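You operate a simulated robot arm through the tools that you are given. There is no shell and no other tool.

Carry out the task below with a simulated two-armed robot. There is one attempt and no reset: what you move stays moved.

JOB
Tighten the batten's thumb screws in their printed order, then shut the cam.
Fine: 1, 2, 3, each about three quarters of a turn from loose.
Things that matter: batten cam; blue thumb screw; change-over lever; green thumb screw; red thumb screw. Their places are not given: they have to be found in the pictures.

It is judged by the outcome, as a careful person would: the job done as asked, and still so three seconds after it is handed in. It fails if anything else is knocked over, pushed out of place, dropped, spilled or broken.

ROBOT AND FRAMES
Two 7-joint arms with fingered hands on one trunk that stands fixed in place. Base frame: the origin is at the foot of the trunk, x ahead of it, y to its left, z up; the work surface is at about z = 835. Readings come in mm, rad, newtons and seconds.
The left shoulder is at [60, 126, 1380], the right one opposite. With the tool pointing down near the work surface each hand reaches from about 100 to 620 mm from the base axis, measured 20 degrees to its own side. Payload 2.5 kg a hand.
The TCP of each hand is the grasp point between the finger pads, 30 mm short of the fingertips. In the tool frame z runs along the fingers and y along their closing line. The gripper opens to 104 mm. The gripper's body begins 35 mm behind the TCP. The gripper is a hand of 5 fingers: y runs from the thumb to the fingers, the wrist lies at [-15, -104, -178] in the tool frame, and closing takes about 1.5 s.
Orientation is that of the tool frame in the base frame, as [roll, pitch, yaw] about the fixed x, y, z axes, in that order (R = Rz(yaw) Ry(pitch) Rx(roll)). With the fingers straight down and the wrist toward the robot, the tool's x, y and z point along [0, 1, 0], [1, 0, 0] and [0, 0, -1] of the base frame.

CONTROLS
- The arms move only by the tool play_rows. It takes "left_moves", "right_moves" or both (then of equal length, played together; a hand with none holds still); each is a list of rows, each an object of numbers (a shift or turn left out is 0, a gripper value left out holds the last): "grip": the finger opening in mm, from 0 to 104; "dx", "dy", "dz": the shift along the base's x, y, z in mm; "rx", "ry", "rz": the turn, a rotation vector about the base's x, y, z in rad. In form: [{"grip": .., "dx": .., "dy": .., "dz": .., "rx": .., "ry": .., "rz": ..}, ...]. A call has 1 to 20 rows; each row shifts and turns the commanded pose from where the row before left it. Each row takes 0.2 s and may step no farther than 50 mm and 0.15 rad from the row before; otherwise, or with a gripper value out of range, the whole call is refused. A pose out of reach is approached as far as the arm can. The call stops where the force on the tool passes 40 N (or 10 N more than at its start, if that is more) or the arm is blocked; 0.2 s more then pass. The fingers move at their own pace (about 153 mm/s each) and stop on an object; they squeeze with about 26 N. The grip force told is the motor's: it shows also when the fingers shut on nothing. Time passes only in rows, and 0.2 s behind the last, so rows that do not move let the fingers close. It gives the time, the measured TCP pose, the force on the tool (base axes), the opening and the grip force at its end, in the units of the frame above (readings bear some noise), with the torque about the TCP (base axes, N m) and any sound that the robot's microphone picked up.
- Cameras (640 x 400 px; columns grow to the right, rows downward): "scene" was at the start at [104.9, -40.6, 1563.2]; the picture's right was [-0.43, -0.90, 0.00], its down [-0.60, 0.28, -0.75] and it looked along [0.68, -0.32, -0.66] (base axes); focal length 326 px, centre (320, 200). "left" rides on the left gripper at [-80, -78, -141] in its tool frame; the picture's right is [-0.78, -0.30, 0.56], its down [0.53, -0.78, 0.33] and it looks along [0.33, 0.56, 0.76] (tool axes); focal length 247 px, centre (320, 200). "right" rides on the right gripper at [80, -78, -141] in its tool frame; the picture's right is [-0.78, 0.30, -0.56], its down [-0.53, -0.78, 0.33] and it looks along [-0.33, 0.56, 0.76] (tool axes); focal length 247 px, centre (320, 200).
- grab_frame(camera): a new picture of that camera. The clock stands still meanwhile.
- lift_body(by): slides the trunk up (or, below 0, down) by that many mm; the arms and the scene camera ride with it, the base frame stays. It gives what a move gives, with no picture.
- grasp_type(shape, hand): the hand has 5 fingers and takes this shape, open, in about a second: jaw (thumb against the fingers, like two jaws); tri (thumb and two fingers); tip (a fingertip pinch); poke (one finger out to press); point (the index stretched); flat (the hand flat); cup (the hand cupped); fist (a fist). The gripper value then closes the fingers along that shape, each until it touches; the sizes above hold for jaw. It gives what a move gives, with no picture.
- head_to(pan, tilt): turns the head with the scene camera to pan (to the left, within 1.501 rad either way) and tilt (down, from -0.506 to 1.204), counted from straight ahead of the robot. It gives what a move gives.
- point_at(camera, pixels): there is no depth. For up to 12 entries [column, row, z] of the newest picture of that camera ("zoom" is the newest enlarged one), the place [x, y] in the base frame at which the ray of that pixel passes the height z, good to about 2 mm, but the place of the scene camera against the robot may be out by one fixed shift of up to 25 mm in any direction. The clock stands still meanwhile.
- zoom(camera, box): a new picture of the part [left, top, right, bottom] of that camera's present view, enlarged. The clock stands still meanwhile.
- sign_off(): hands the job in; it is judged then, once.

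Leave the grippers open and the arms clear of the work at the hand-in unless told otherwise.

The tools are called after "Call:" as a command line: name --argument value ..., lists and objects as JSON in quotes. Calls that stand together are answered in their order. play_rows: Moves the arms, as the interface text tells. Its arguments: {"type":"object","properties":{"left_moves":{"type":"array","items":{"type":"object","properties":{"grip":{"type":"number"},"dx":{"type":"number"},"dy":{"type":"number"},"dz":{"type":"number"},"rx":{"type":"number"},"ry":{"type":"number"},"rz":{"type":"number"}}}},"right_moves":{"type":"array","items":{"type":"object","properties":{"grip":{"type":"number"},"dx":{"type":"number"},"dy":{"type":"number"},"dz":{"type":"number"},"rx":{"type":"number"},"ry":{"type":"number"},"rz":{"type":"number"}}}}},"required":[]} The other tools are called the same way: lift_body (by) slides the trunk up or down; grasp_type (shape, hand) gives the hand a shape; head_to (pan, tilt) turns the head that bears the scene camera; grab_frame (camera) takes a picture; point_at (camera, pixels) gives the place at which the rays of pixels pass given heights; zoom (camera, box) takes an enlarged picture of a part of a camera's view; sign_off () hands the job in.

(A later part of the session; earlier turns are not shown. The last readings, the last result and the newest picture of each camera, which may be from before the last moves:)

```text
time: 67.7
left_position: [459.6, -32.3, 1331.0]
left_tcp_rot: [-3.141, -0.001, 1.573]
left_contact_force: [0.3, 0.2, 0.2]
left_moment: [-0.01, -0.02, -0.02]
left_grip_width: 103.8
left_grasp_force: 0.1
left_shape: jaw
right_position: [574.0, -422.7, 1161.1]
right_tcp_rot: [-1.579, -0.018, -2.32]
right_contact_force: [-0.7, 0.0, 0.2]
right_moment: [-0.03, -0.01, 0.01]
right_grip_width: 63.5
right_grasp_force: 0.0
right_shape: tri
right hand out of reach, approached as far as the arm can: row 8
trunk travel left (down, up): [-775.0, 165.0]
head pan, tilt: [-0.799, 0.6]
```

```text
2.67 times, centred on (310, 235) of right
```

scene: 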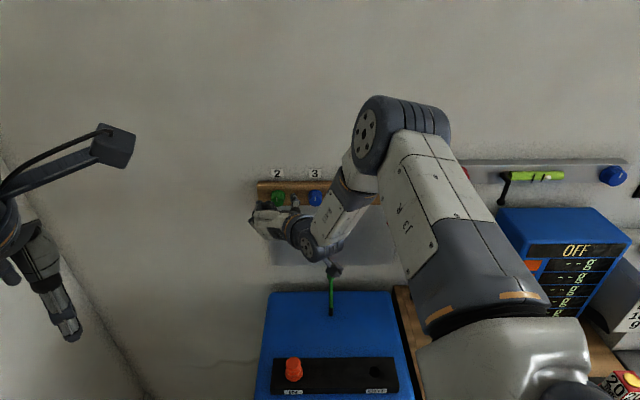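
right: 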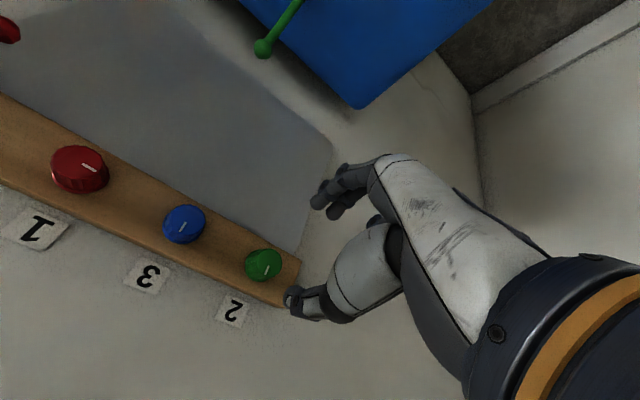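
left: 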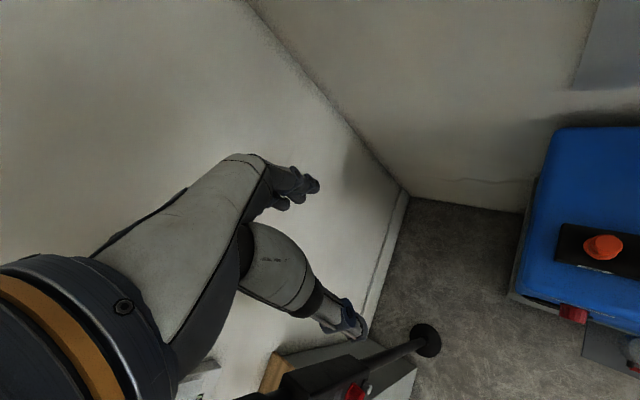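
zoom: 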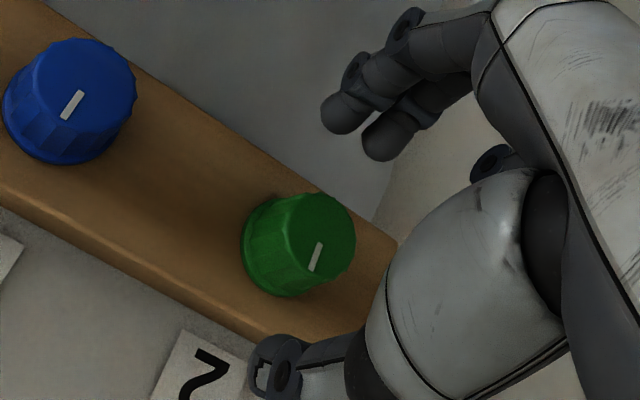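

Usable range near the wall for green is about φ −83° … −35°, so I'll do seven ~38° strokes, re-gripping without retreating (fingers open 64 mm clear the ~40 mm flange). I roll to φ ≈ −79°, re-centre and check.

Call:
play_rows --right_moves '[{"rx": 0.0766, "ry": -0.0718, "dx": 3.9, "dy": 1.0, "dz": -3.9}, {"rx": 0.0766, "ry": -0.0718, "dx": 3.9, "dy": 1.0, "dz": -3.9}, {}]'

Call:
zoom --camera "right" --box '[220, 160, 400, 310]'

```text
time: 68.5
left_position: [458.6, -31.0, 1330.8]
left_tcp_rot: [3.14, 0.001, 1.571]
left_contact_force: [0.1, -0.1, -0.5]
left_moment: [0.01, -0.01, 0.01]
left_grip_width: 103.8
left_grasp_force: 0.0
left_shape: jaw
right_position: [581.7, -421.4, 1153.8]
right_tcp_rot: [-1.577, 0.195, -2.321]
right_contact_force: [-0.3, 0.2, -0.5]
right_moment: [-0.01, 0.03, 0.03]
right_grip_width: 63.6
right_grasp_force: 0.0
right_shape: tri
trunk travel left (down, up): [-775.0, 165.0]
head pan, tilt: [-0.799, 0.6]
```

```text
2.67 times, centred on (310, 235) of right
```

zoom: 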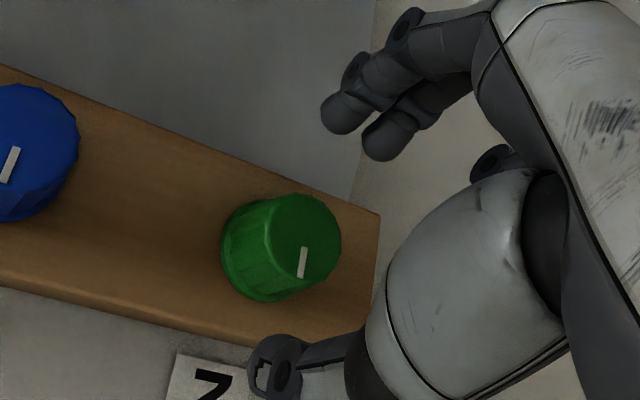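

Alignment matches what worked on red. I advance the last 29 mm, then check before gripping.

Call:
play_rows --right_moves '[{"dx": 7.3, "dy": -6.8}, {"dx": 4.6, "dy": -4.3}, {"dx": 4.6, "dy": -4.4}, {"dx": 4.6, "dy": -4.3}, {}]'

Call:
zoom --camera "right" --box '[220, 160, 400, 310]'

```text
time: 69.7
left_position: [460.4, -31.7, 1332.4]
left_tcp_rot: [-3.14, 0.0, 1.571]
left_contact_force: [-0.1, 0.1, -0.2]
left_moment: [0.0, 0.0, 0.04]
left_grip_width: 103.8
left_grasp_force: 0.1
left_shape: jaw
right_position: [595.3, -441.1, 1161.8]
right_tcp_rot: [-1.577, 0.193, -2.318]
right_contact_force: [-0.3, -0.8, 0.4]
right_moment: [-0.01, -0.01, 0.02]
right_grip_width: 63.6
right_grasp_force: 0.0
right_shape: tri
right hand out of reach, approached as far as the arm can: row 2, 3
trunk travel left (down, up): [-775.0, 165.0]
head pan, tilt: [-0.799, 0.6]
```

```text
2.67 times, centred on (310, 235) of right
```

zoom: 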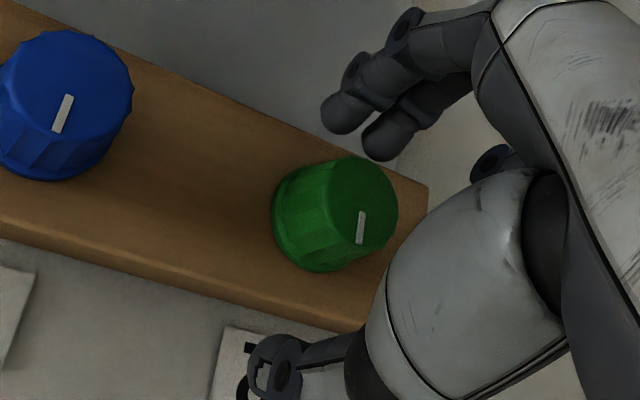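

At full depth green is out of reach from this trunk height (hand drifted up 8 mm). Lowering the trunk will bring the shoulder nearer. I back the hand off first, then examine the left side more carefully before lowering.

Call:
play_rows --right_moves '[{"dx": -7.3, "dy": 6.8}, {"dx": -14.6, "dy": 13.7}, {"dx": -14.6, "dy": 13.7}, {"dx": -14.6, "dy": 13.7}, {"dx": -14.6, "dy": 13.7}, {"dx": -14.6, "dy": 13.7}, {"dx": -14.6, "dy": 13.7}, {}]'

Call:
head_to --pan 0.55 --tilt 0.9

Call:
grab_frame --camera "scene"

```text
time: 71.5
left_position: [459.5, -32.3, 1332.1]
left_tcp_rot: [3.141, 0.0, 1.57]
left_contact_force: [0.2, -0.1, 0.1]
left_moment: [0.0, -0.01, -0.01]
left_grip_width: 103.8
left_grasp_force: 0.0
left_shape: jaw
right_position: [502.1, -351.2, 1158.1]
right_tcp_rot: [-1.577, 0.192, -2.319]
right_contact_force: [-0.4, 0.2, -0.2]
right_moment: [0.03, 0.01, 0.01]
right_grip_width: 63.8
right_grasp_force: 0.0
right_shape: tri
trunk travel left (down, up): [-775.0, 165.0]
head pan, tilt: [-0.799, 0.6]
```

```text
time: 73.0
left_position: [459.4, -32.1, 1331.9]
left_tcp_rot: [-3.14, -0.001, 1.571]
left_contact_force: [-0.8, -0.2, 0.7]
left_moment: [-0.02, 0.0, -0.02]
left_grip_width: 103.6
left_grasp_force: 0.0
left_shape: jaw
right_position: [501.3, -352.4, 1157.6]
right_tcp_rot: [-1.577, 0.193, -2.322]
right_contact_force: [-0.5, -0.9, -0.1]
right_moment: [0.0, 0.0, 0.02]
right_grip_width: 63.6
right_grasp_force: 0.1
right_shape: tri
trunk travel left (down, up): [-775.0, 165.0]
head pan, tilt: [0.55, 0.901]
```

```text
taken
```

scene: 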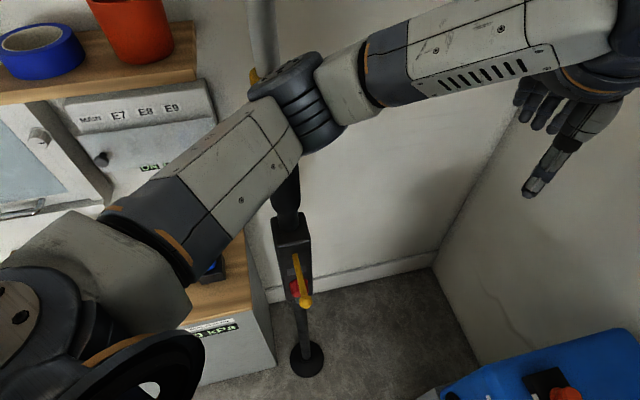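

There is a tall floor-standing pole behind the left elbow. I find where it stands: base disc at pixel (306,362) on the floor (z≈0), and compare with the elbow's ray.

Call:
point_at --camera "scene" --pixels '[[306, 362, 0], [306, 362, 100], [290, 235, 900], [290, 235, 700], [262, 30, 1400], [262, 30, 1500], [300, 100, 1450], [300, 100, 1350], [300, 100, 1250], [282, 180, 1100], [282, 180, 1000], [303, 300, 500]]'

```text
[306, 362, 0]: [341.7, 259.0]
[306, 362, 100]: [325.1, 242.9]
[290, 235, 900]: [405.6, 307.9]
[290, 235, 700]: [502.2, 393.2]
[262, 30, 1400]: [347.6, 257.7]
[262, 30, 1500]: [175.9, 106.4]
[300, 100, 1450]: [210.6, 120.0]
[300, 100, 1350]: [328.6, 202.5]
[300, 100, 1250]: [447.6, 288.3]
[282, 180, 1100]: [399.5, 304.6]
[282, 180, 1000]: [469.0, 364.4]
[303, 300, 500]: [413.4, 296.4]
```

The pole stands at about (345, 258) and the left elbow hangs only a few cm from it. So before lowering the trunk I raise both hands 150 mm (which lifts the left elbow away), then check.

Call:
play_rows --left_moves '[{"dz": 15}, {"dz": 30}, {"dz": 30}, {"dz": 30}, {"dz": 30}, {"dz": 15}, {}]' --right_moves '[{"dz": 15, "dx": -3.6, "dy": 3.4}, {"dz": 30}, {"dz": 30}, {"dz": 30}, {"dz": 30}, {"dz": 15}, {}]'

Call:
grab_frame --camera "scene"

```text
time: 74.6
left_position: [459.0, -31.8, 1480.1]
left_tcp_rot: [3.141, -0.001, 1.571]
left_contact_force: [-0.1, 0.5, 0.3]
left_moment: [-0.01, 0.01, 0.01]
left_grip_width: 103.8
left_grasp_force: 0.2
left_shape: jaw
right_position: [497.3, -344.9, 1308.3]
right_tcp_rot: [-1.577, 0.194, -2.32]
right_contact_force: [-0.4, -0.1, 0.7]
right_moment: [-0.01, -0.01, -0.02]
right_grip_width: 63.4
right_grasp_force: 0.0
right_shape: tri
trunk travel left (down, up): [-775.0, 165.0]
head pan, tilt: [0.55, 0.901]
```

```text
taken
```

scene: 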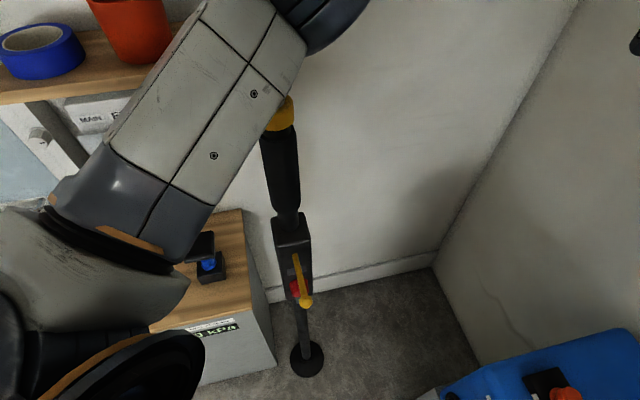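

The left elbow rose well. I compute where it is now (joint around pixel (325,20)) and the pole's parts.

Call:
point_at --camera "scene" --pixels '[[325, 15, 1480], [325, 15, 1450], [325, 15, 1420], [280, 112, 1250], [280, 112, 1300], [295, 60, 1400], [295, 60, 1350], [280, 160, 1150], [208, 250, 900], [165, 255, 1250]]'

Call:
head_to --pan 0.5 --tilt 0.55

Call:
grab_frame --camera "scene"

```text
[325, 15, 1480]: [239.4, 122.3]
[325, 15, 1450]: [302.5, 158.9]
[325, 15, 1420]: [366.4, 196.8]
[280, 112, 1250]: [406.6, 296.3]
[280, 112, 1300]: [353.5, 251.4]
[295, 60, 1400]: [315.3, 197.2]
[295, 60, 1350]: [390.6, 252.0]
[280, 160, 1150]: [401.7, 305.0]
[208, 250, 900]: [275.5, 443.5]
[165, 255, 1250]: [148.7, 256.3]
```

```text
time: 75.4
left_position: [458.0, -31.7, 1480.2]
left_tcp_rot: [-3.141, 0.0, 1.569]
left_contact_force: [-0.1, 0.3, 0.3]
left_moment: [0.0, -0.01, -0.03]
left_grip_width: 103.8
left_grasp_force: 0.0
left_shape: jaw
right_position: [498.6, -346.6, 1308.6]
right_tcp_rot: [-1.577, 0.194, -2.322]
right_contact_force: [-0.5, -0.3, 0.2]
right_moment: [0.0, -0.03, -0.01]
right_grip_width: 63.8
right_grasp_force: 0.0
right_shape: tri
trunk travel left (down, up): [-775.0, 165.0]
head pan, tilt: [0.499, 0.55]
```

```text
taken
```

scene: 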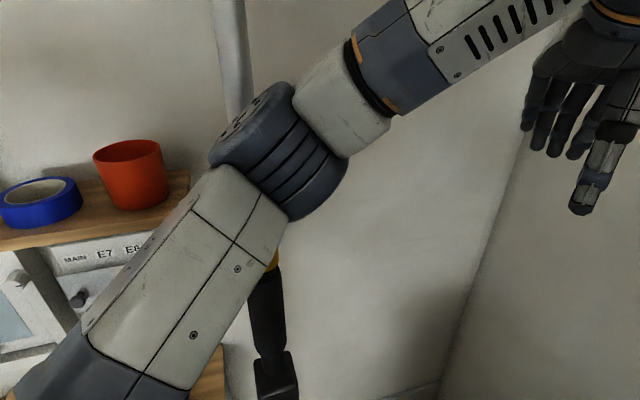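

The left elbow is at about (310,165,1447); the pole at about (350,255). For more clearance I raise the left hand another 60 mm, then lower the trunk in two parts.

Call:
play_rows --left_moves '[{"dz": 20}, {"dz": 20}, {"dz": 20}, {}]'

Call:
lift_body --by -60

Call:
grab_frame --camera "scene"

```text
time: 76.4
left_position: [460.1, -30.5, 1541.6]
left_tcp_rot: [3.14, 0.0, 1.571]
left_contact_force: [0.2, -0.2, -0.4]
left_moment: [0.01, -0.03, -0.01]
left_grip_width: 103.7
left_grasp_force: 0.1
left_shape: jaw
right_position: [498.3, -346.8, 1309.1]
right_tcp_rot: [-1.577, 0.195, -2.322]
right_contact_force: [0.2, -0.5, 0.6]
right_moment: [0.01, 0.02, -0.01]
right_grip_width: 63.6
right_grasp_force: 0.0
right_shape: tri
trunk travel left (down, up): [-775.0, 165.0]
head pan, tilt: [0.499, 0.55]
```

```text
time: 77.4
left_position: [459.5, -30.9, 1479.9]
left_tcp_rot: [-3.141, 0.0, 1.572]
left_contact_force: [-0.7, -0.3, -0.4]
left_moment: [0.01, 0.03, -0.01]
left_grip_width: 103.7
left_grasp_force: 0.0
left_shape: jaw
right_position: [497.1, -346.5, 1249.1]
right_tcp_rot: [-1.577, 0.194, -2.322]
right_contact_force: [0.6, -0.8, 0.6]
right_moment: [0.0, 0.0, 0.04]
right_grip_width: 63.5
right_grasp_force: 0.0
right_shape: tri
trunk travel left (down, up): [-715.0, 225.0]
head pan, tilt: [0.499, 0.55]
```

```text
taken
```

scene: 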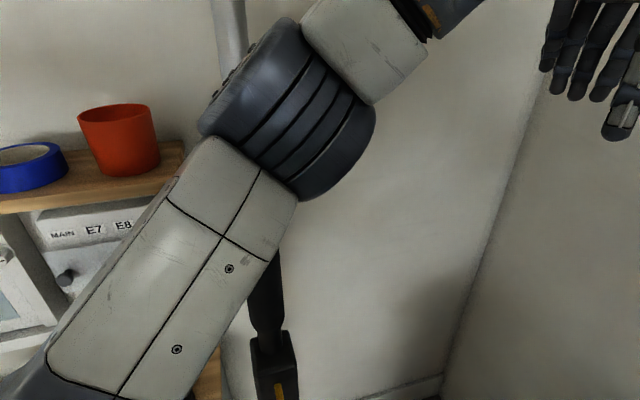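

Clear so far, the elbow passes well in front of the pole. I lower another 90 mm.

Call:
lift_body --by -90

Call:
grab_frame --camera "scene"

Call:
head_to --pan -0.78 --tilt 0.45

Call:
grab_frame --camera "scene"

Call:
grab_frame --camera "right"

```text
time: 78.7
left_position: [459.7, -30.6, 1391.2]
left_tcp_rot: [-3.14, 0.0, 1.571]
left_contact_force: [0.5, 0.3, 0.4]
left_moment: [0.02, -0.01, 0.0]
left_grip_width: 103.9
left_grasp_force: 0.0
left_shape: jaw
right_position: [498.2, -347.3, 1159.4]
right_tcp_rot: [-1.577, 0.195, -2.319]
right_contact_force: [0.4, -0.3, -0.2]
right_moment: [0.0, 0.01, -0.02]
right_grip_width: 63.6
right_grasp_force: 0.0
right_shape: tri
trunk travel left (down, up): [-625.0, 315.0]
head pan, tilt: [0.499, 0.55]
```

```text
taken
```

scene: 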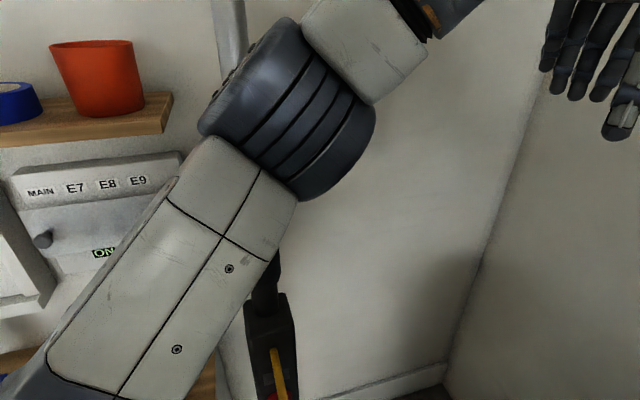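

```text
time: 80.1
left_position: [458.4, -30.6, 1390.1]
left_tcp_rot: [3.141, 0.0, 1.571]
left_contact_force: [0.4, -0.7, 0.1]
left_moment: [-0.01, 0.03, 0.03]
left_grip_width: 103.7
left_grasp_force: 0.1
left_shape: jaw
right_position: [498.2, -347.1, 1159.2]
right_tcp_rot: [-1.577, 0.194, -2.319]
right_contact_force: [-0.3, 0.6, 0.2]
right_moment: [-0.01, -0.01, -0.01]
right_grip_width: 63.5
right_grasp_force: 0.1
right_shape: tri
trunk travel left (down, up): [-625.0, 315.0]
head pan, tilt: [-0.78, 0.45]
```

```text
taken
```

scene: 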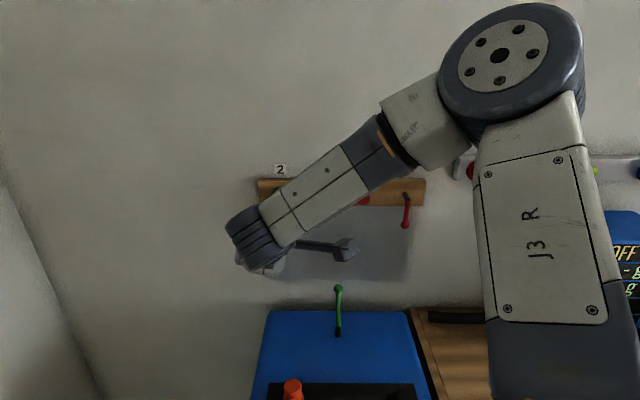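

```text
taken
```

right: 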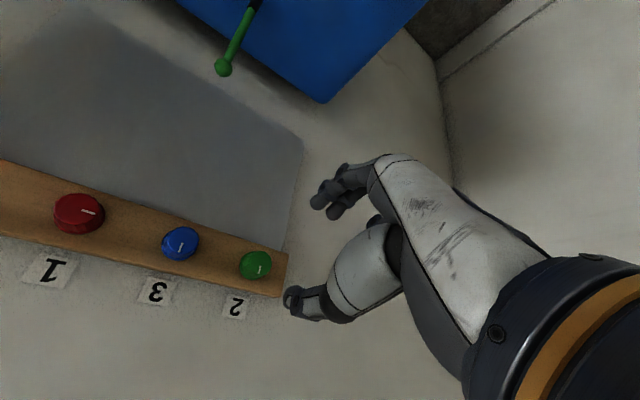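

The trunk is 150 mm lower and all is clear. I move back in front of green (tips ~10 mm short of the face) and test the roll range again, clockwise first.

Call:
play_rows --right_moves '[{"dx": 16.7, "dy": -14.6, "dz": -1.2}, {"dx": 16.7, "dy": -14.6, "dz": -1.2}, {"dx": 16.7, "dy": -14.6, "dz": -1.2}, {"dx": 16.7, "dy": -14.6, "dz": -1.2}, {"dx": 16.6, "dy": -14.8, "dz": -1.2}, {"rx": 0.1021, "ry": -0.0958}, {"rx": 0.1021, "ry": -0.0958}, {"rx": 0.1021, "ry": -0.0958}, {"rx": 0.1021, "ry": -0.0958}, {"rx": 0.1021, "ry": -0.0958}, {"rx": 0.1021, "ry": -0.0958}, {"rx": 0.1021, "ry": -0.0958}, {"rx": 0.1021, "ry": -0.0958}, {}]'

Call:
grab_frame --camera "scene"

```text
time: 83.1
left_position: [459.7, -31.5, 1391.0]
left_tcp_rot: [-3.141, 0.0, 1.571]
left_contact_force: [0.3, -0.3, -0.1]
left_moment: [-0.02, 0.0, 0.0]
left_grip_width: 103.8
left_grasp_force: 0.1
left_shape: jaw
right_position: [581.0, -420.8, 1153.3]
right_tcp_rot: [-1.569, 1.316, -2.317]
right_contact_force: [-0.4, -0.6, -0.6]
right_moment: [0.02, 0.01, -0.01]
right_grip_width: 63.7
right_grasp_force: 0.0
right_shape: tri
trunk travel left (down, up): [-625.0, 315.0]
head pan, tilt: [-0.78, 0.45]
```

```text
taken
```

scene: 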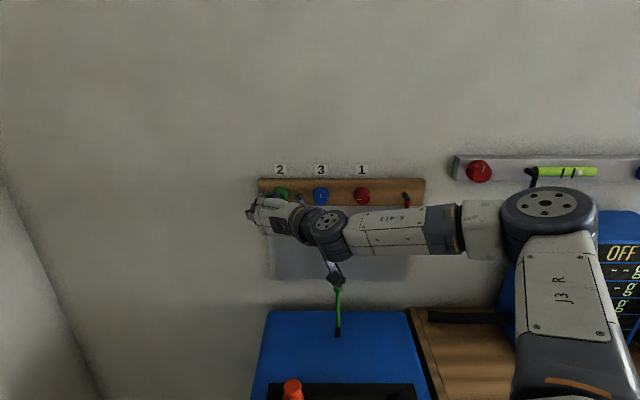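

Much better: φ ≈ −15° reached exactly. I continue testing clockwise to about +30°.

Call:
play_rows --right_moves '[{"rx": 0.1021, "ry": -0.0958}, {"rx": 0.1021, "ry": -0.0958}, {"rx": 0.1021, "ry": -0.0958}, {"rx": 0.1021, "ry": -0.0958}, {"rx": 0.1021, "ry": -0.0958}, {"rx": 0.1021, "ry": -0.0958}, {}]'

Call:
grab_frame --camera "scene"

Call:
zoom --camera "right" --box '[220, 160, 400, 310]'

```text
time: 84.7
left_position: [458.7, -31.0, 1390.5]
left_tcp_rot: [3.141, 0.002, 1.571]
left_contact_force: [-0.5, -0.3, -0.6]
left_moment: [0.0, 0.0, 0.0]
left_grip_width: 103.7
left_grasp_force: 0.0
left_shape: jaw
right_position: [581.0, -419.8, 1151.6]
right_tcp_rot: [1.559, 0.987, 0.813]
right_contact_force: [-0.3, 0.4, -0.1]
right_moment: [0.01, -0.01, 0.0]
right_grip_width: 63.6
right_grasp_force: 0.0
right_shape: tri
trunk travel left (down, up): [-625.0, 315.0]
head pan, tilt: [-0.78, 0.45]
```

```text
taken
```

scene: 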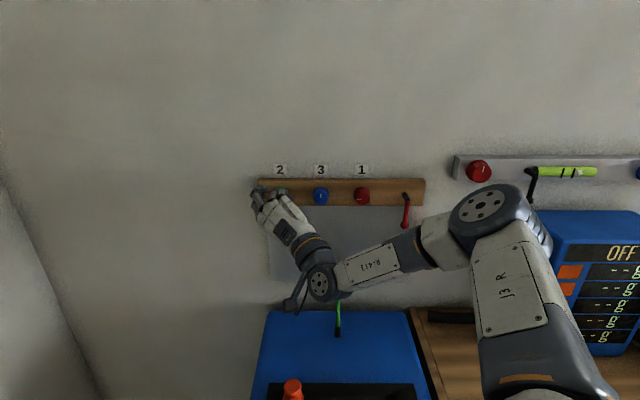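

```text
2.67 times, centred on (310, 235) of right
```

zoom: 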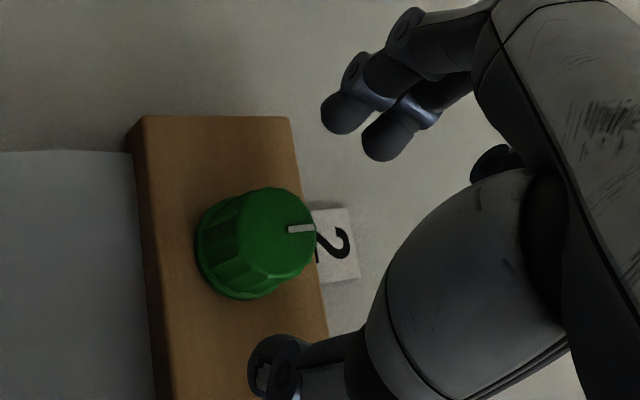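

φ ≈ +33° works too at this depth. I zoom finely on the green knob for centring at this roll.

Call:
zoom --camera "right" --box '[250, 220, 330, 270]'

```text
8.00 times, centred on (290, 245) of right
```

zoom: 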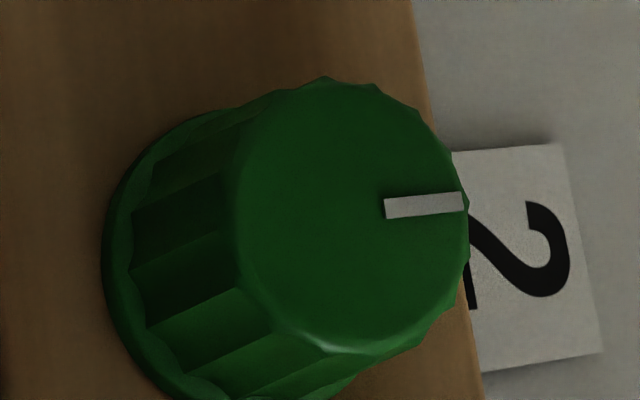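

The green knob is about 3.5 mm left and 2.5 mm below my axis. I correct that, roll to φ ≈ −62°, and verify the centring.

Call:
play_rows --right_moves '[{"dx": 2.4, "dy": 2.5, "dz": -2.5}, {"rx": -0.1007, "ry": 0.0945}, {"rx": -0.1007, "ry": 0.0945}, {"rx": -0.1007, "ry": 0.0945}, {"rx": -0.1007, "ry": 0.0945}, {"rx": -0.1007, "ry": 0.0945}, {"rx": -0.1007, "ry": 0.0945}, {"rx": -0.1007, "ry": 0.0945}, {"rx": -0.1007, "ry": 0.0945}, {"rx": -0.1007, "ry": 0.0945}, {"rx": -0.1007, "ry": 0.0945}, {"rx": -0.1007, "ry": 0.0945}, {"rx": -0.1007, "ry": 0.0945}, {}]'

Call:
zoom --camera "right" --box '[250, 220, 330, 270]'

```text
time: 87.7
left_position: [459.4, -31.0, 1390.1]
left_tcp_rot: [-3.141, -0.002, 1.571]
left_contact_force: [-0.4, 0.6, -0.5]
left_moment: [0.04, 0.02, -0.04]
left_grip_width: 103.4
left_grasp_force: 0.0
left_shape: jaw
right_position: [584.1, -418.0, 1151.3]
right_tcp_rot: [-1.576, 0.495, -2.322]
right_contact_force: [0.7, -0.1, -1.1]
right_moment: [0.01, 0.0, -0.01]
right_grip_width: 63.5
right_grasp_force: 0.0
right_shape: tri
trunk travel left (down, up): [-625.0, 315.0]
head pan, tilt: [-0.78, 0.45]
```

```text
8.00 times, centred on (290, 245) of right
```

zoom: 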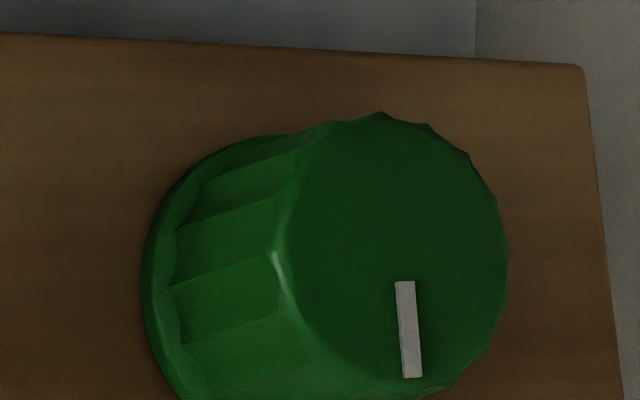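

Now centred to ~1 mm. I advance the last 29 mm with a small up-correction, fingers open.

Call:
play_rows --right_moves '[{"dx": -0.2, "dy": -0.2, "dz": 0.8}, {"dx": 7.3, "dy": -6.8}, {"dx": 4.6, "dy": -4.3}, {"dx": 4.6, "dy": -4.4}, {"dx": 4.6, "dy": -4.3}, {}]'

Call:
zoom --camera "right" --box '[220, 160, 400, 310]'

```text
time: 89.1
left_position: [458.6, -30.0, 1389.9]
left_tcp_rot: [-3.141, 0.0, 1.571]
left_contact_force: [-0.4, 0.5, 0.0]
left_moment: [-0.03, -0.01, -0.03]
left_grip_width: 103.8
left_grasp_force: 0.1
left_shape: jaw
right_position: [604.1, -437.3, 1151.3]
right_tcp_rot: [-1.575, 0.496, -2.319]
right_contact_force: [-0.9, 0.4, -0.6]
right_moment: [-0.01, -0.03, -0.04]
right_grip_width: 63.1
right_grasp_force: 0.1
right_shape: tri
trunk travel left (down, up): [-625.0, 315.0]
head pan, tilt: [-0.78, 0.45]
```

```text
2.67 times, centred on (310, 235) of right
```

zoom: 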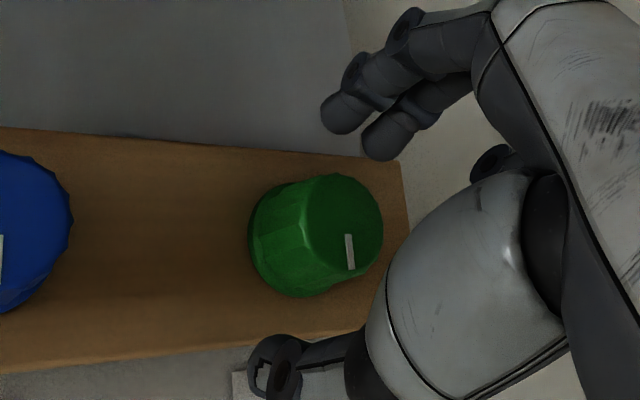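

In place with no reach flags. Before gripping I test the roll with open fingers at this depth, to φ ≈ 0°.

Call:
play_rows --right_moves '[{"rx": 0.1021, "ry": -0.0958}, {"rx": 0.1021, "ry": -0.0958}, {"rx": 0.1021, "ry": -0.0958}, {"rx": 0.1021, "ry": -0.0958}, {"rx": 0.1021, "ry": -0.0958}, {"rx": 0.1021, "ry": -0.0958}, {"rx": 0.1021, "ry": -0.0958}, {"rx": 0.1021, "ry": -0.0958}]'

Call:
zoom --camera "right" --box '[220, 160, 400, 310]'

```text
time: 90.9
left_position: [459.0, -31.4, 1391.5]
left_tcp_rot: [3.141, 0.001, 1.569]
left_contact_force: [0.2, 0.1, -0.4]
left_moment: [-0.01, -0.01, 0.01]
left_grip_width: 103.5
left_grasp_force: 0.2
left_shape: jaw
right_position: [605.0, -439.2, 1151.4]
right_tcp_rot: [1.431, 1.523, 0.684]
right_contact_force: [0.3, 0.1, 0.6]
right_moment: [-0.01, -0.01, 0.01]
right_grip_width: 63.6
right_grasp_force: 0.1
right_shape: tri
trunk travel left (down, up): [-625.0, 315.0]
head pan, tilt: [-0.78, 0.45]
```

```text
2.67 times, centred on (310, 235) of right
```

zoom: 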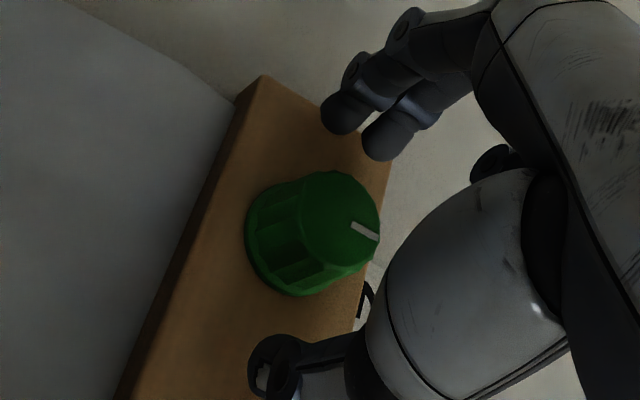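

Still exact and centred at φ ≈ +3°. I test three more rows (to ≈ +27°).

Call:
play_rows --right_moves '[{"rx": 0.1021, "ry": -0.0958}, {"rx": 0.1021, "ry": -0.0958}, {"rx": 0.1021, "ry": -0.0958}]'

```text
time: 91.7
left_position: [458.8, -31.0, 1390.9]
left_tcp_rot: [-3.141, 0.001, 1.571]
left_contact_force: [-1.3, 0.4, -0.8]
left_moment: [0.01, -0.02, 0.01]
left_grip_width: 103.7
left_grasp_force: 0.0
left_shape: jaw
right_position: [605.5, -437.4, 1151.6]
right_tcp_rot: [1.552, 1.101, 0.804]
right_contact_force: [-0.2, -0.2, 0.2]
right_moment: [0.03, 0.0, 0.01]
right_grip_width: 63.8
right_grasp_force: 0.1
right_shape: tri
trunk travel left (down, up): [-625.0, 315.0]
head pan, tilt: [-0.78, 0.45]
```

The whole range φ −63° … +27° works at full depth. I roll back to −63° with open fingers and close on the green knob.

Call:
play_rows --right_moves '[{"rx": -0.1041, "ry": 0.0977}, {"rx": -0.1041, "ry": 0.0977}, {"rx": -0.1041, "ry": 0.0977}, {"rx": -0.1041, "ry": 0.0977}, {"rx": -0.1041, "ry": 0.0977}, {"rx": -0.1041, "ry": 0.0977}, {"rx": -0.1041, "ry": 0.0977}, {"rx": -0.1041, "ry": 0.0977}, {"rx": -0.1041, "ry": 0.0977}, {"rx": -0.1041, "ry": 0.0977}, {"rx": -0.1041, "ry": 0.0977}, {}, {"grip": 10}, {}, {}, {}, {}, {}]'

Call:
zoom --camera "right" --box '[220, 160, 400, 310]'

```text
time: 95.5
left_position: [460.2, -30.8, 1391.2]
left_tcp_rot: [3.141, 0.0, 1.571]
left_contact_force: [0.1, 0.3, -0.2]
left_moment: [0.0, 0.03, 0.0]
left_grip_width: 103.9
left_grasp_force: 0.0
left_shape: jaw
right_position: [603.4, -438.4, 1151.0]
right_tcp_rot: [-1.578, 0.468, -2.323]
right_contact_force: [-1.7, -0.9, -2.1]
right_moment: [0.04, 0.08, 0.02]
right_grip_width: 21.7
right_grasp_force: 26.3
right_shape: tri
trunk travel left (down, up): [-625.0, 315.0]
head pan, tilt: [-0.78, 0.45]
```

```text
2.67 times, centred on (310, 235) of right
```

zoom: 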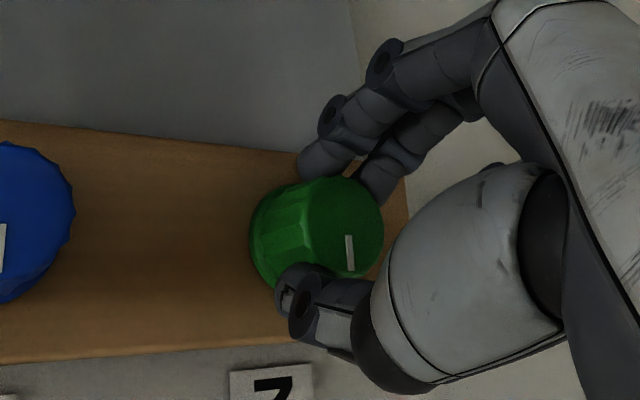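

Gripped cleanly (26 N, low forces). I turn green clockwise 90° (11 rows of 0.1428 rad).

Call:
play_rows --right_moves '[{"rx": 0.1041, "ry": -0.0977}, {"rx": 0.1041, "ry": -0.0977}, {"rx": 0.1041, "ry": -0.0977}, {"rx": 0.1041, "ry": -0.0977}, {"rx": 0.1041, "ry": -0.0977}, {"rx": 0.1041, "ry": -0.0977}, {"rx": 0.1041, "ry": -0.0977}, {"rx": 0.1041, "ry": -0.0977}, {"rx": 0.1041, "ry": -0.0977}, {"rx": 0.1041, "ry": -0.0977}, {"rx": 0.1041, "ry": -0.0977}, {}]'

Call:
zoom --camera "right" --box '[220, 160, 400, 310]'

```text
time: 98.1
left_position: [459.3, -32.1, 1390.1]
left_tcp_rot: [-3.14, -0.002, 1.572]
left_contact_force: [-0.6, 0.6, -1.1]
left_moment: [-0.01, -0.01, 0.01]
left_grip_width: 103.6
left_grasp_force: 0.1
left_shape: jaw
right_position: [604.0, -438.1, 1149.7]
right_tcp_rot: [1.56, 1.103, 0.812]
right_contact_force: [-2.5, 2.9, -7.4]
right_moment: [0.1, 0.15, -0.05]
right_grip_width: 22.2
right_grasp_force: 26.1
right_shape: tri
trunk travel left (down, up): [-625.0, 315.0]
head pan, tilt: [-0.78, 0.45]
```

```text
2.67 times, centred on (310, 235) of right
```

zoom: 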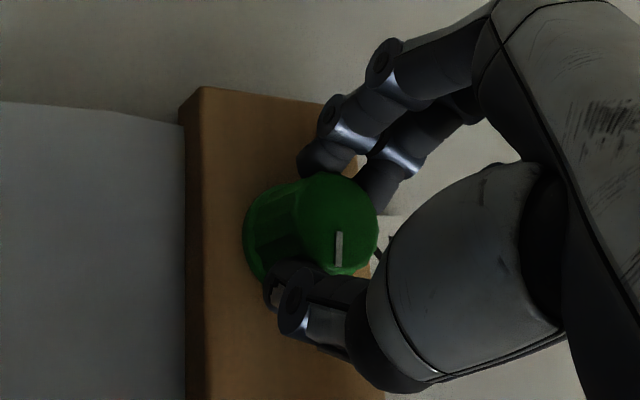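

The knob turned with the hand (mark still in the same place relative to the fingers): 90° done. I open, roll back, and re-grip.

Call:
play_rows --right_moves '[{"grip": 64}, {}, {}, {"rx": -0.1041, "ry": 0.0977}, {"rx": -0.1041, "ry": 0.0977}, {"rx": -0.1041, "ry": 0.0977}, {"rx": -0.1041, "ry": 0.0977}, {"rx": -0.1041, "ry": 0.0977}, {"rx": -0.1041, "ry": 0.0977}, {"rx": -0.1041, "ry": 0.0977}, {"rx": -0.1041, "ry": 0.0977}, {"rx": -0.1041, "ry": 0.0977}, {"rx": -0.1041, "ry": 0.0977}, {"rx": -0.1041, "ry": 0.0977}, {}]'

Call:
zoom --camera "right" --box '[220, 160, 400, 310]'

```text
time: 101.3
left_position: [460.0, -31.3, 1391.5]
left_tcp_rot: [-3.141, 0.0, 1.57]
left_contact_force: [0.2, -0.7, 0.1]
left_moment: [-0.03, 0.01, 0.0]
left_grip_width: 104.0
left_grasp_force: 0.0
left_shape: jaw
right_position: [604.8, -437.6, 1151.0]
right_tcp_rot: [-1.575, 0.466, -2.318]
right_contact_force: [0.1, 0.4, -0.4]
right_moment: [0.03, -0.02, 0.01]
right_grip_width: 63.4
right_grasp_force: 0.1
right_shape: tri
trunk travel left (down, up): [-625.0, 315.0]
head pan, tilt: [-0.78, 0.45]
```

```text
2.67 times, centred on (310, 235) of right
```

zoom: 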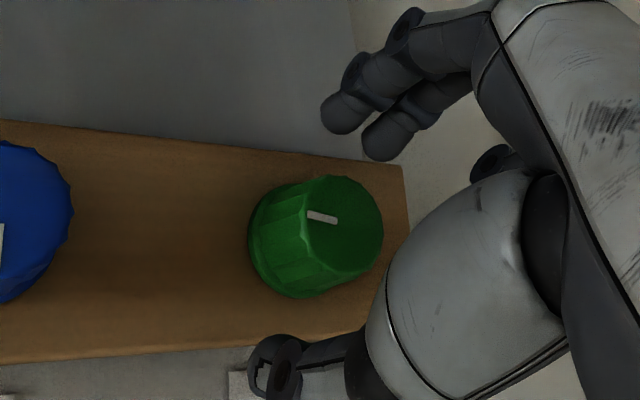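

Green's mark has moved a quarter turn clockwise (picture is upside-down). Second stroke: close and turn 90° more.

Call:
play_rows --right_moves '[{"grip": 10}, {}, {}, {}, {}, {}, {"rx": 0.1041, "ry": -0.0977}, {"rx": 0.1041, "ry": -0.0977}, {"rx": 0.1041, "ry": -0.0977}, {"rx": 0.1041, "ry": -0.0977}, {"rx": 0.1041, "ry": -0.0977}, {"rx": 0.1041, "ry": -0.0977}, {"rx": 0.1041, "ry": -0.0977}, {"rx": 0.1041, "ry": -0.0977}, {"rx": 0.1041, "ry": -0.0977}, {"rx": 0.1041, "ry": -0.0977}, {"rx": 0.1041, "ry": -0.0977}, {}]'

Call:
zoom --camera "right" --box '[220, 160, 400, 310]'

```text
time: 105.1
left_position: [458.8, -31.6, 1390.0]
left_tcp_rot: [-3.141, -0.001, 1.571]
left_contact_force: [0.4, -0.4, 0.3]
left_moment: [0.01, 0.0, 0.03]
left_grip_width: 103.7
left_grasp_force: 0.2
left_shape: jaw
right_position: [604.7, -438.2, 1149.6]
right_tcp_rot: [1.562, 1.102, 0.814]
right_contact_force: [-1.8, 0.5, -7.7]
right_moment: [0.15, 0.11, -0.13]
right_grip_width: 21.5
right_grasp_force: 26.5
right_shape: tri
trunk travel left (down, up): [-625.0, 315.0]
head pan, tilt: [-0.78, 0.45]
```

```text
2.67 times, centred on (310, 235) of right
```

zoom: 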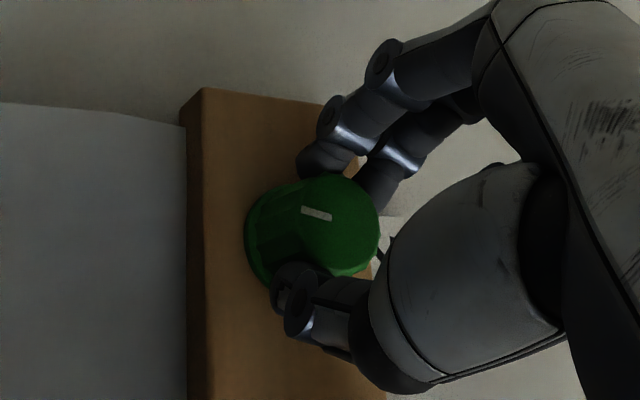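

180° reached on green. I open, roll back, and look before the third stroke.

Call:
play_rows --right_moves '[{"grip": 64}, {}, {}, {"rx": -0.1041, "ry": 0.0977}, {"rx": -0.1041, "ry": 0.0977}, {"rx": -0.1041, "ry": 0.0977}, {"rx": -0.1041, "ry": 0.0977}, {"rx": -0.1041, "ry": 0.0977}, {"rx": -0.1041, "ry": 0.0977}, {"rx": -0.1041, "ry": 0.0977}, {"rx": -0.1041, "ry": 0.0977}, {"rx": -0.1041, "ry": 0.0977}, {"rx": -0.1041, "ry": 0.0977}, {"rx": -0.1041, "ry": 0.0977}, {}]'

Call:
zoom --camera "right" --box '[220, 160, 400, 310]'

```text
time: 108.3
left_position: [459.0, -30.9, 1390.6]
left_tcp_rot: [-3.141, 0.0, 1.569]
left_contact_force: [0.0, 0.1, -0.3]
left_moment: [0.01, 0.0, 0.0]
left_grip_width: 103.7
left_grasp_force: 0.1
left_shape: jaw
right_position: [603.3, -438.3, 1150.0]
right_tcp_rot: [-1.576, 0.468, -2.319]
right_contact_force: [0.0, -0.1, 0.1]
right_moment: [-0.01, 0.04, 0.01]
right_grip_width: 63.4
right_grasp_force: 0.1
right_shape: tri
trunk travel left (down, up): [-625.0, 315.0]
head pan, tilt: [-0.78, 0.45]
```

```text
2.67 times, centred on (310, 235) of right
```

zoom: 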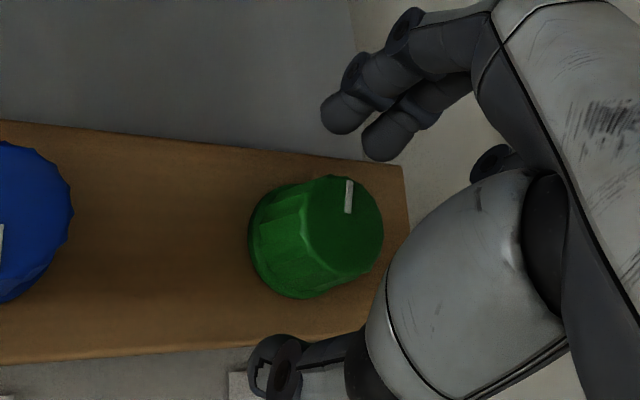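

The mark is now opposite its start (180°). Third stroke: close and turn the last 90°.

Call:
play_rows --right_moves '[{"grip": 10}, {}, {}, {}, {}, {}, {"rx": 0.1041, "ry": -0.0977}, {"rx": 0.1041, "ry": -0.0977}, {"rx": 0.1041, "ry": -0.0977}, {"rx": 0.1041, "ry": -0.0977}, {"rx": 0.1041, "ry": -0.0977}, {"rx": 0.1041, "ry": -0.0977}, {"rx": 0.1041, "ry": -0.0977}, {"rx": 0.1041, "ry": -0.0977}, {"rx": 0.1041, "ry": -0.0977}, {"rx": 0.1041, "ry": -0.0977}, {"rx": 0.1041, "ry": -0.0977}, {}]'

Call:
zoom --camera "right" --box '[220, 160, 400, 310]'

```text
time: 112.1
left_position: [460.3, -31.2, 1390.2]
left_tcp_rot: [-3.14, 0.002, 1.571]
left_contact_force: [-0.2, -0.8, 0.1]
left_moment: [0.0, -0.01, 0.01]
left_grip_width: 103.3
left_grasp_force: 0.1
left_shape: jaw
right_position: [605.7, -437.7, 1150.1]
right_tcp_rot: [1.565, 1.105, 0.82]
right_contact_force: [2.5, 1.3, -7.7]
right_moment: [0.07, 0.14, -0.03]
right_grip_width: 21.3
right_grasp_force: 26.5
right_shape: tri
trunk travel left (down, up): [-625.0, 315.0]
head pan, tilt: [-0.78, 0.45]
```

```text
2.67 times, centred on (310, 235) of right
```

zoom: 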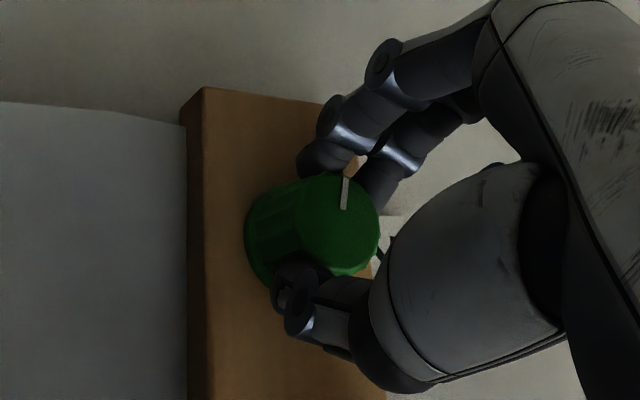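

Now I open, back straight off 60 mm, and roll to φ ≈ −10° to inspect green's mark and move on to blue.

Call:
play_rows --right_moves '[{"grip": 64}, {}, {}, {"dx": -7.3, "dy": 6.8}, {"dx": -14.6, "dy": 13.7}, {"dx": -14.6, "dy": 13.7}, {"dx": -14.6, "dy": 13.7}, {"rx": -0.1041, "ry": 0.0977}, {"rx": -0.1041, "ry": 0.0977}, {"rx": -0.1041, "ry": 0.0977}, {"rx": -0.1041, "ry": 0.0977}, {"rx": -0.1041, "ry": 0.0977}, {}]'

Call:
grab_frame --camera "right"

Call:
zoom --camera "scene" --box '[240, 150, 440, 275]'

```text
time: 114.9
left_position: [459.1, -30.7, 1390.6]
left_tcp_rot: [3.14, 0.0, 1.569]
left_contact_force: [0.9, 1.1, -0.5]
left_moment: [-0.03, -0.01, 0.01]
left_grip_width: 103.6
left_grasp_force: 0.1
left_shape: jaw
right_position: [552.8, -389.7, 1150.8]
right_tcp_rot: [-1.564, 1.322, -2.308]
right_contact_force: [-0.5, 0.1, 0.7]
right_moment: [0.01, 0.02, -0.01]
right_grip_width: 63.6
right_grasp_force: 0.0
right_shape: tri
trunk travel left (down, up): [-625.0, 315.0]
head pan, tilt: [-0.78, 0.45]
```

```text
taken
```

right: 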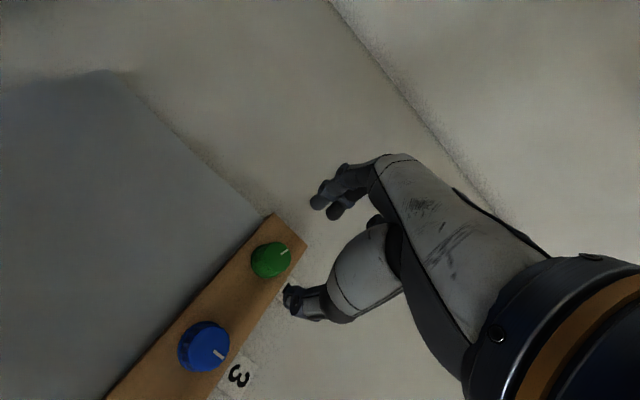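

```text
3.20 times, centred on (340, 212) of scene
```

zoom: 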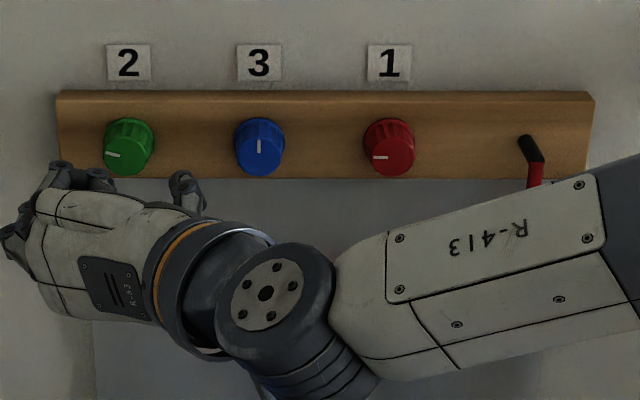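

Both green and red marks point left (three quarters of a turn). I verify green's angle by a zoom.

Call:
zoom --camera "right" --box '[231, 235, 311, 285]'

```text
8.00 times, centred on (271, 260) of right
```

zoom: 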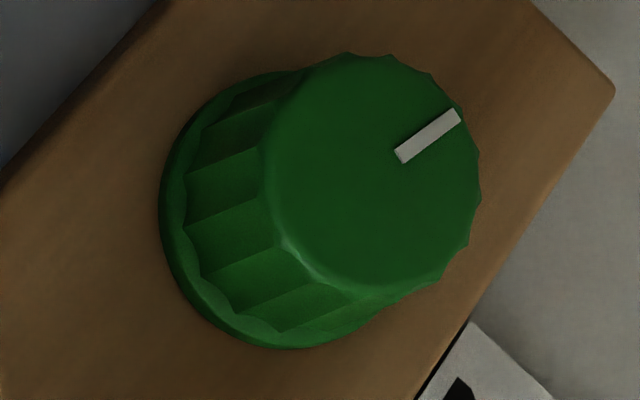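

My estimate from this view is ≈ 285°, while the scene view suggests about 270°. I zoom the scene camera on green and red to compare them.

Call:
zoom --camera "scene" --box '[264, 175, 296, 215]'

Call:
zoom --camera "scene" --box '[346, 175, 378, 215]'

```text
10.00 times, centred on (280, 195) of scene
```

zoom: 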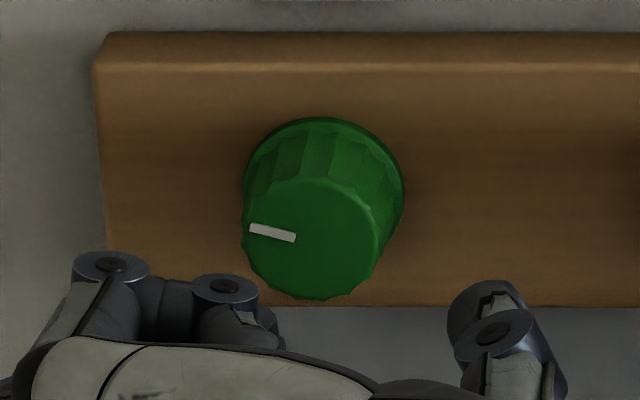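

```text
10.00 times, centred on (362, 195) of scene
```

zoom: 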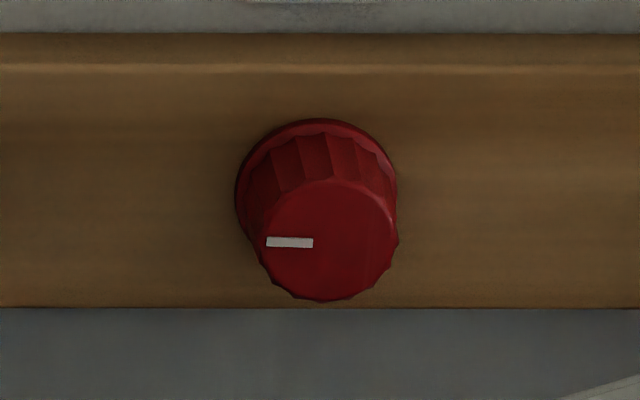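

Red is exactly at 270°; green is ~15° beyond (≈ 285°). I'll re-grip green here and turn it back ~15°, to leave it at three quarters too.

Call:
play_rows --right_moves '[{"dx": 14.6, "dy": -13.7}, {"dx": 14.6, "dy": -13.7}, {"dx": 7.3, "dy": -6.8}, {"dx": 4.9, "dy": -4.6}, {"dx": 4.9, "dy": -4.6}, {"dx": 4.8, "dy": -4.5}, {}, {"grip": 10}, {}, {}, {}, {}, {}, {}]'

Call:
zoom --camera "right" --box '[220, 160, 400, 310]'

Call:
zoom --camera "scene" --box '[264, 175, 296, 215]'

```text
time: 117.9
left_position: [460.6, -31.6, 1390.8]
left_tcp_rot: [3.141, 0.0, 1.57]
left_contact_force: [-0.4, 0.0, -0.2]
left_moment: [0.01, 0.0, 0.0]
left_grip_width: 103.6
left_grasp_force: 0.0
left_shape: jaw
right_position: [604.8, -437.2, 1150.0]
right_tcp_rot: [-1.565, 1.325, -2.311]
right_contact_force: [1.4, -0.3, 0.0]
right_moment: [-0.02, 0.03, 0.01]
right_grip_width: 21.2
right_grasp_force: 25.9
right_shape: tri
trunk travel left (down, up): [-625.0, 315.0]
head pan, tilt: [-0.78, 0.45]
```

```text
2.67 times, centred on (310, 235) of right
```

zoom: 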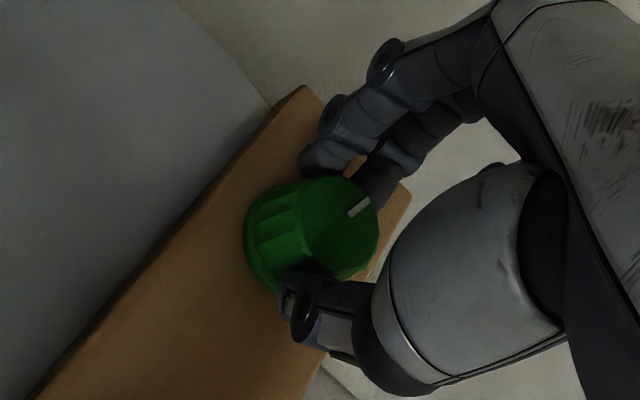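

```text
10.00 times, centred on (280, 195) of scene
```

zoom: 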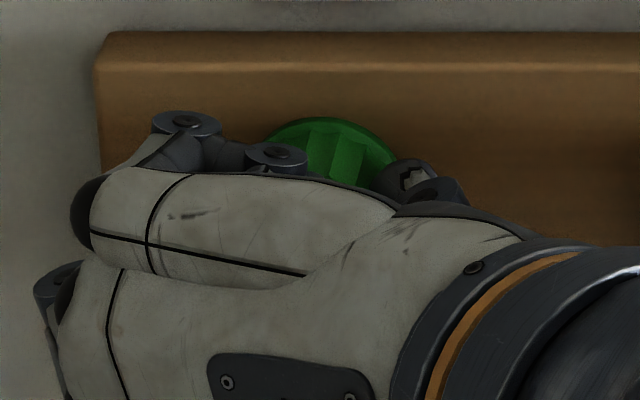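

Gripped. I turn back 0.28 rad, open, retreat and check.

Call:
play_rows --right_moves '[{"rx": -0.1021, "ry": 0.0958}, {"rx": -0.1021, "ry": 0.0958}, {}, {"grip": 64}, {}, {}, {"dx": -7.3, "dy": 6.8}, {"dx": -14.6, "dy": 13.7}, {"dx": -14.6, "dy": 13.7}, {"dx": -14.6, "dy": 13.7}, {}]'

Call:
zoom --camera "scene" --box '[264, 175, 296, 215]'

Call:
grab_frame --camera "right"

```text
time: 120.3
left_position: [460.6, -29.9, 1391.9]
left_tcp_rot: [3.14, 0.002, 1.572]
left_contact_force: [1.1, 0.9, 0.1]
left_moment: [-0.02, 0.0, 0.0]
left_grip_width: 103.7
left_grasp_force: 0.1
left_shape: jaw
right_position: [552.9, -389.6, 1149.9]
right_tcp_rot: [-1.57, 1.042, -2.317]
right_contact_force: [-0.6, -0.1, 0.6]
right_moment: [-0.03, -0.02, 0.02]
right_grip_width: 63.4
right_grasp_force: 0.0
right_shape: tri
trunk travel left (down, up): [-625.0, 315.0]
head pan, tilt: [-0.78, 0.45]
```

```text
10.00 times, centred on (280, 195) of scene
```

zoom: 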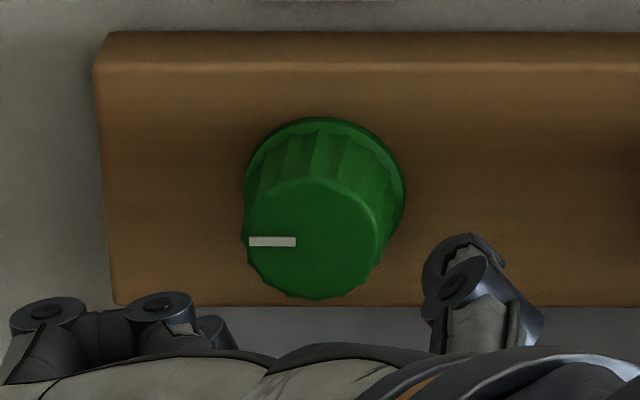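

```text
taken
```

right: 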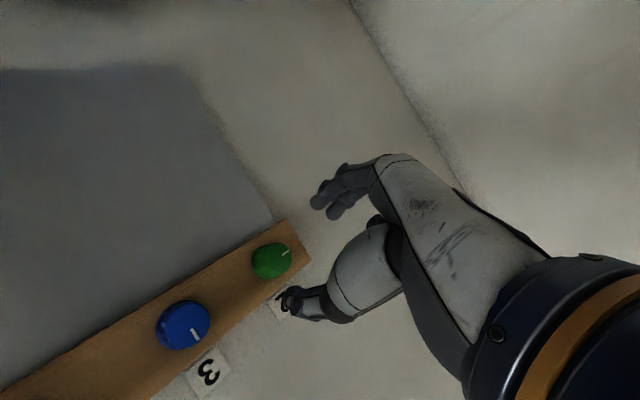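

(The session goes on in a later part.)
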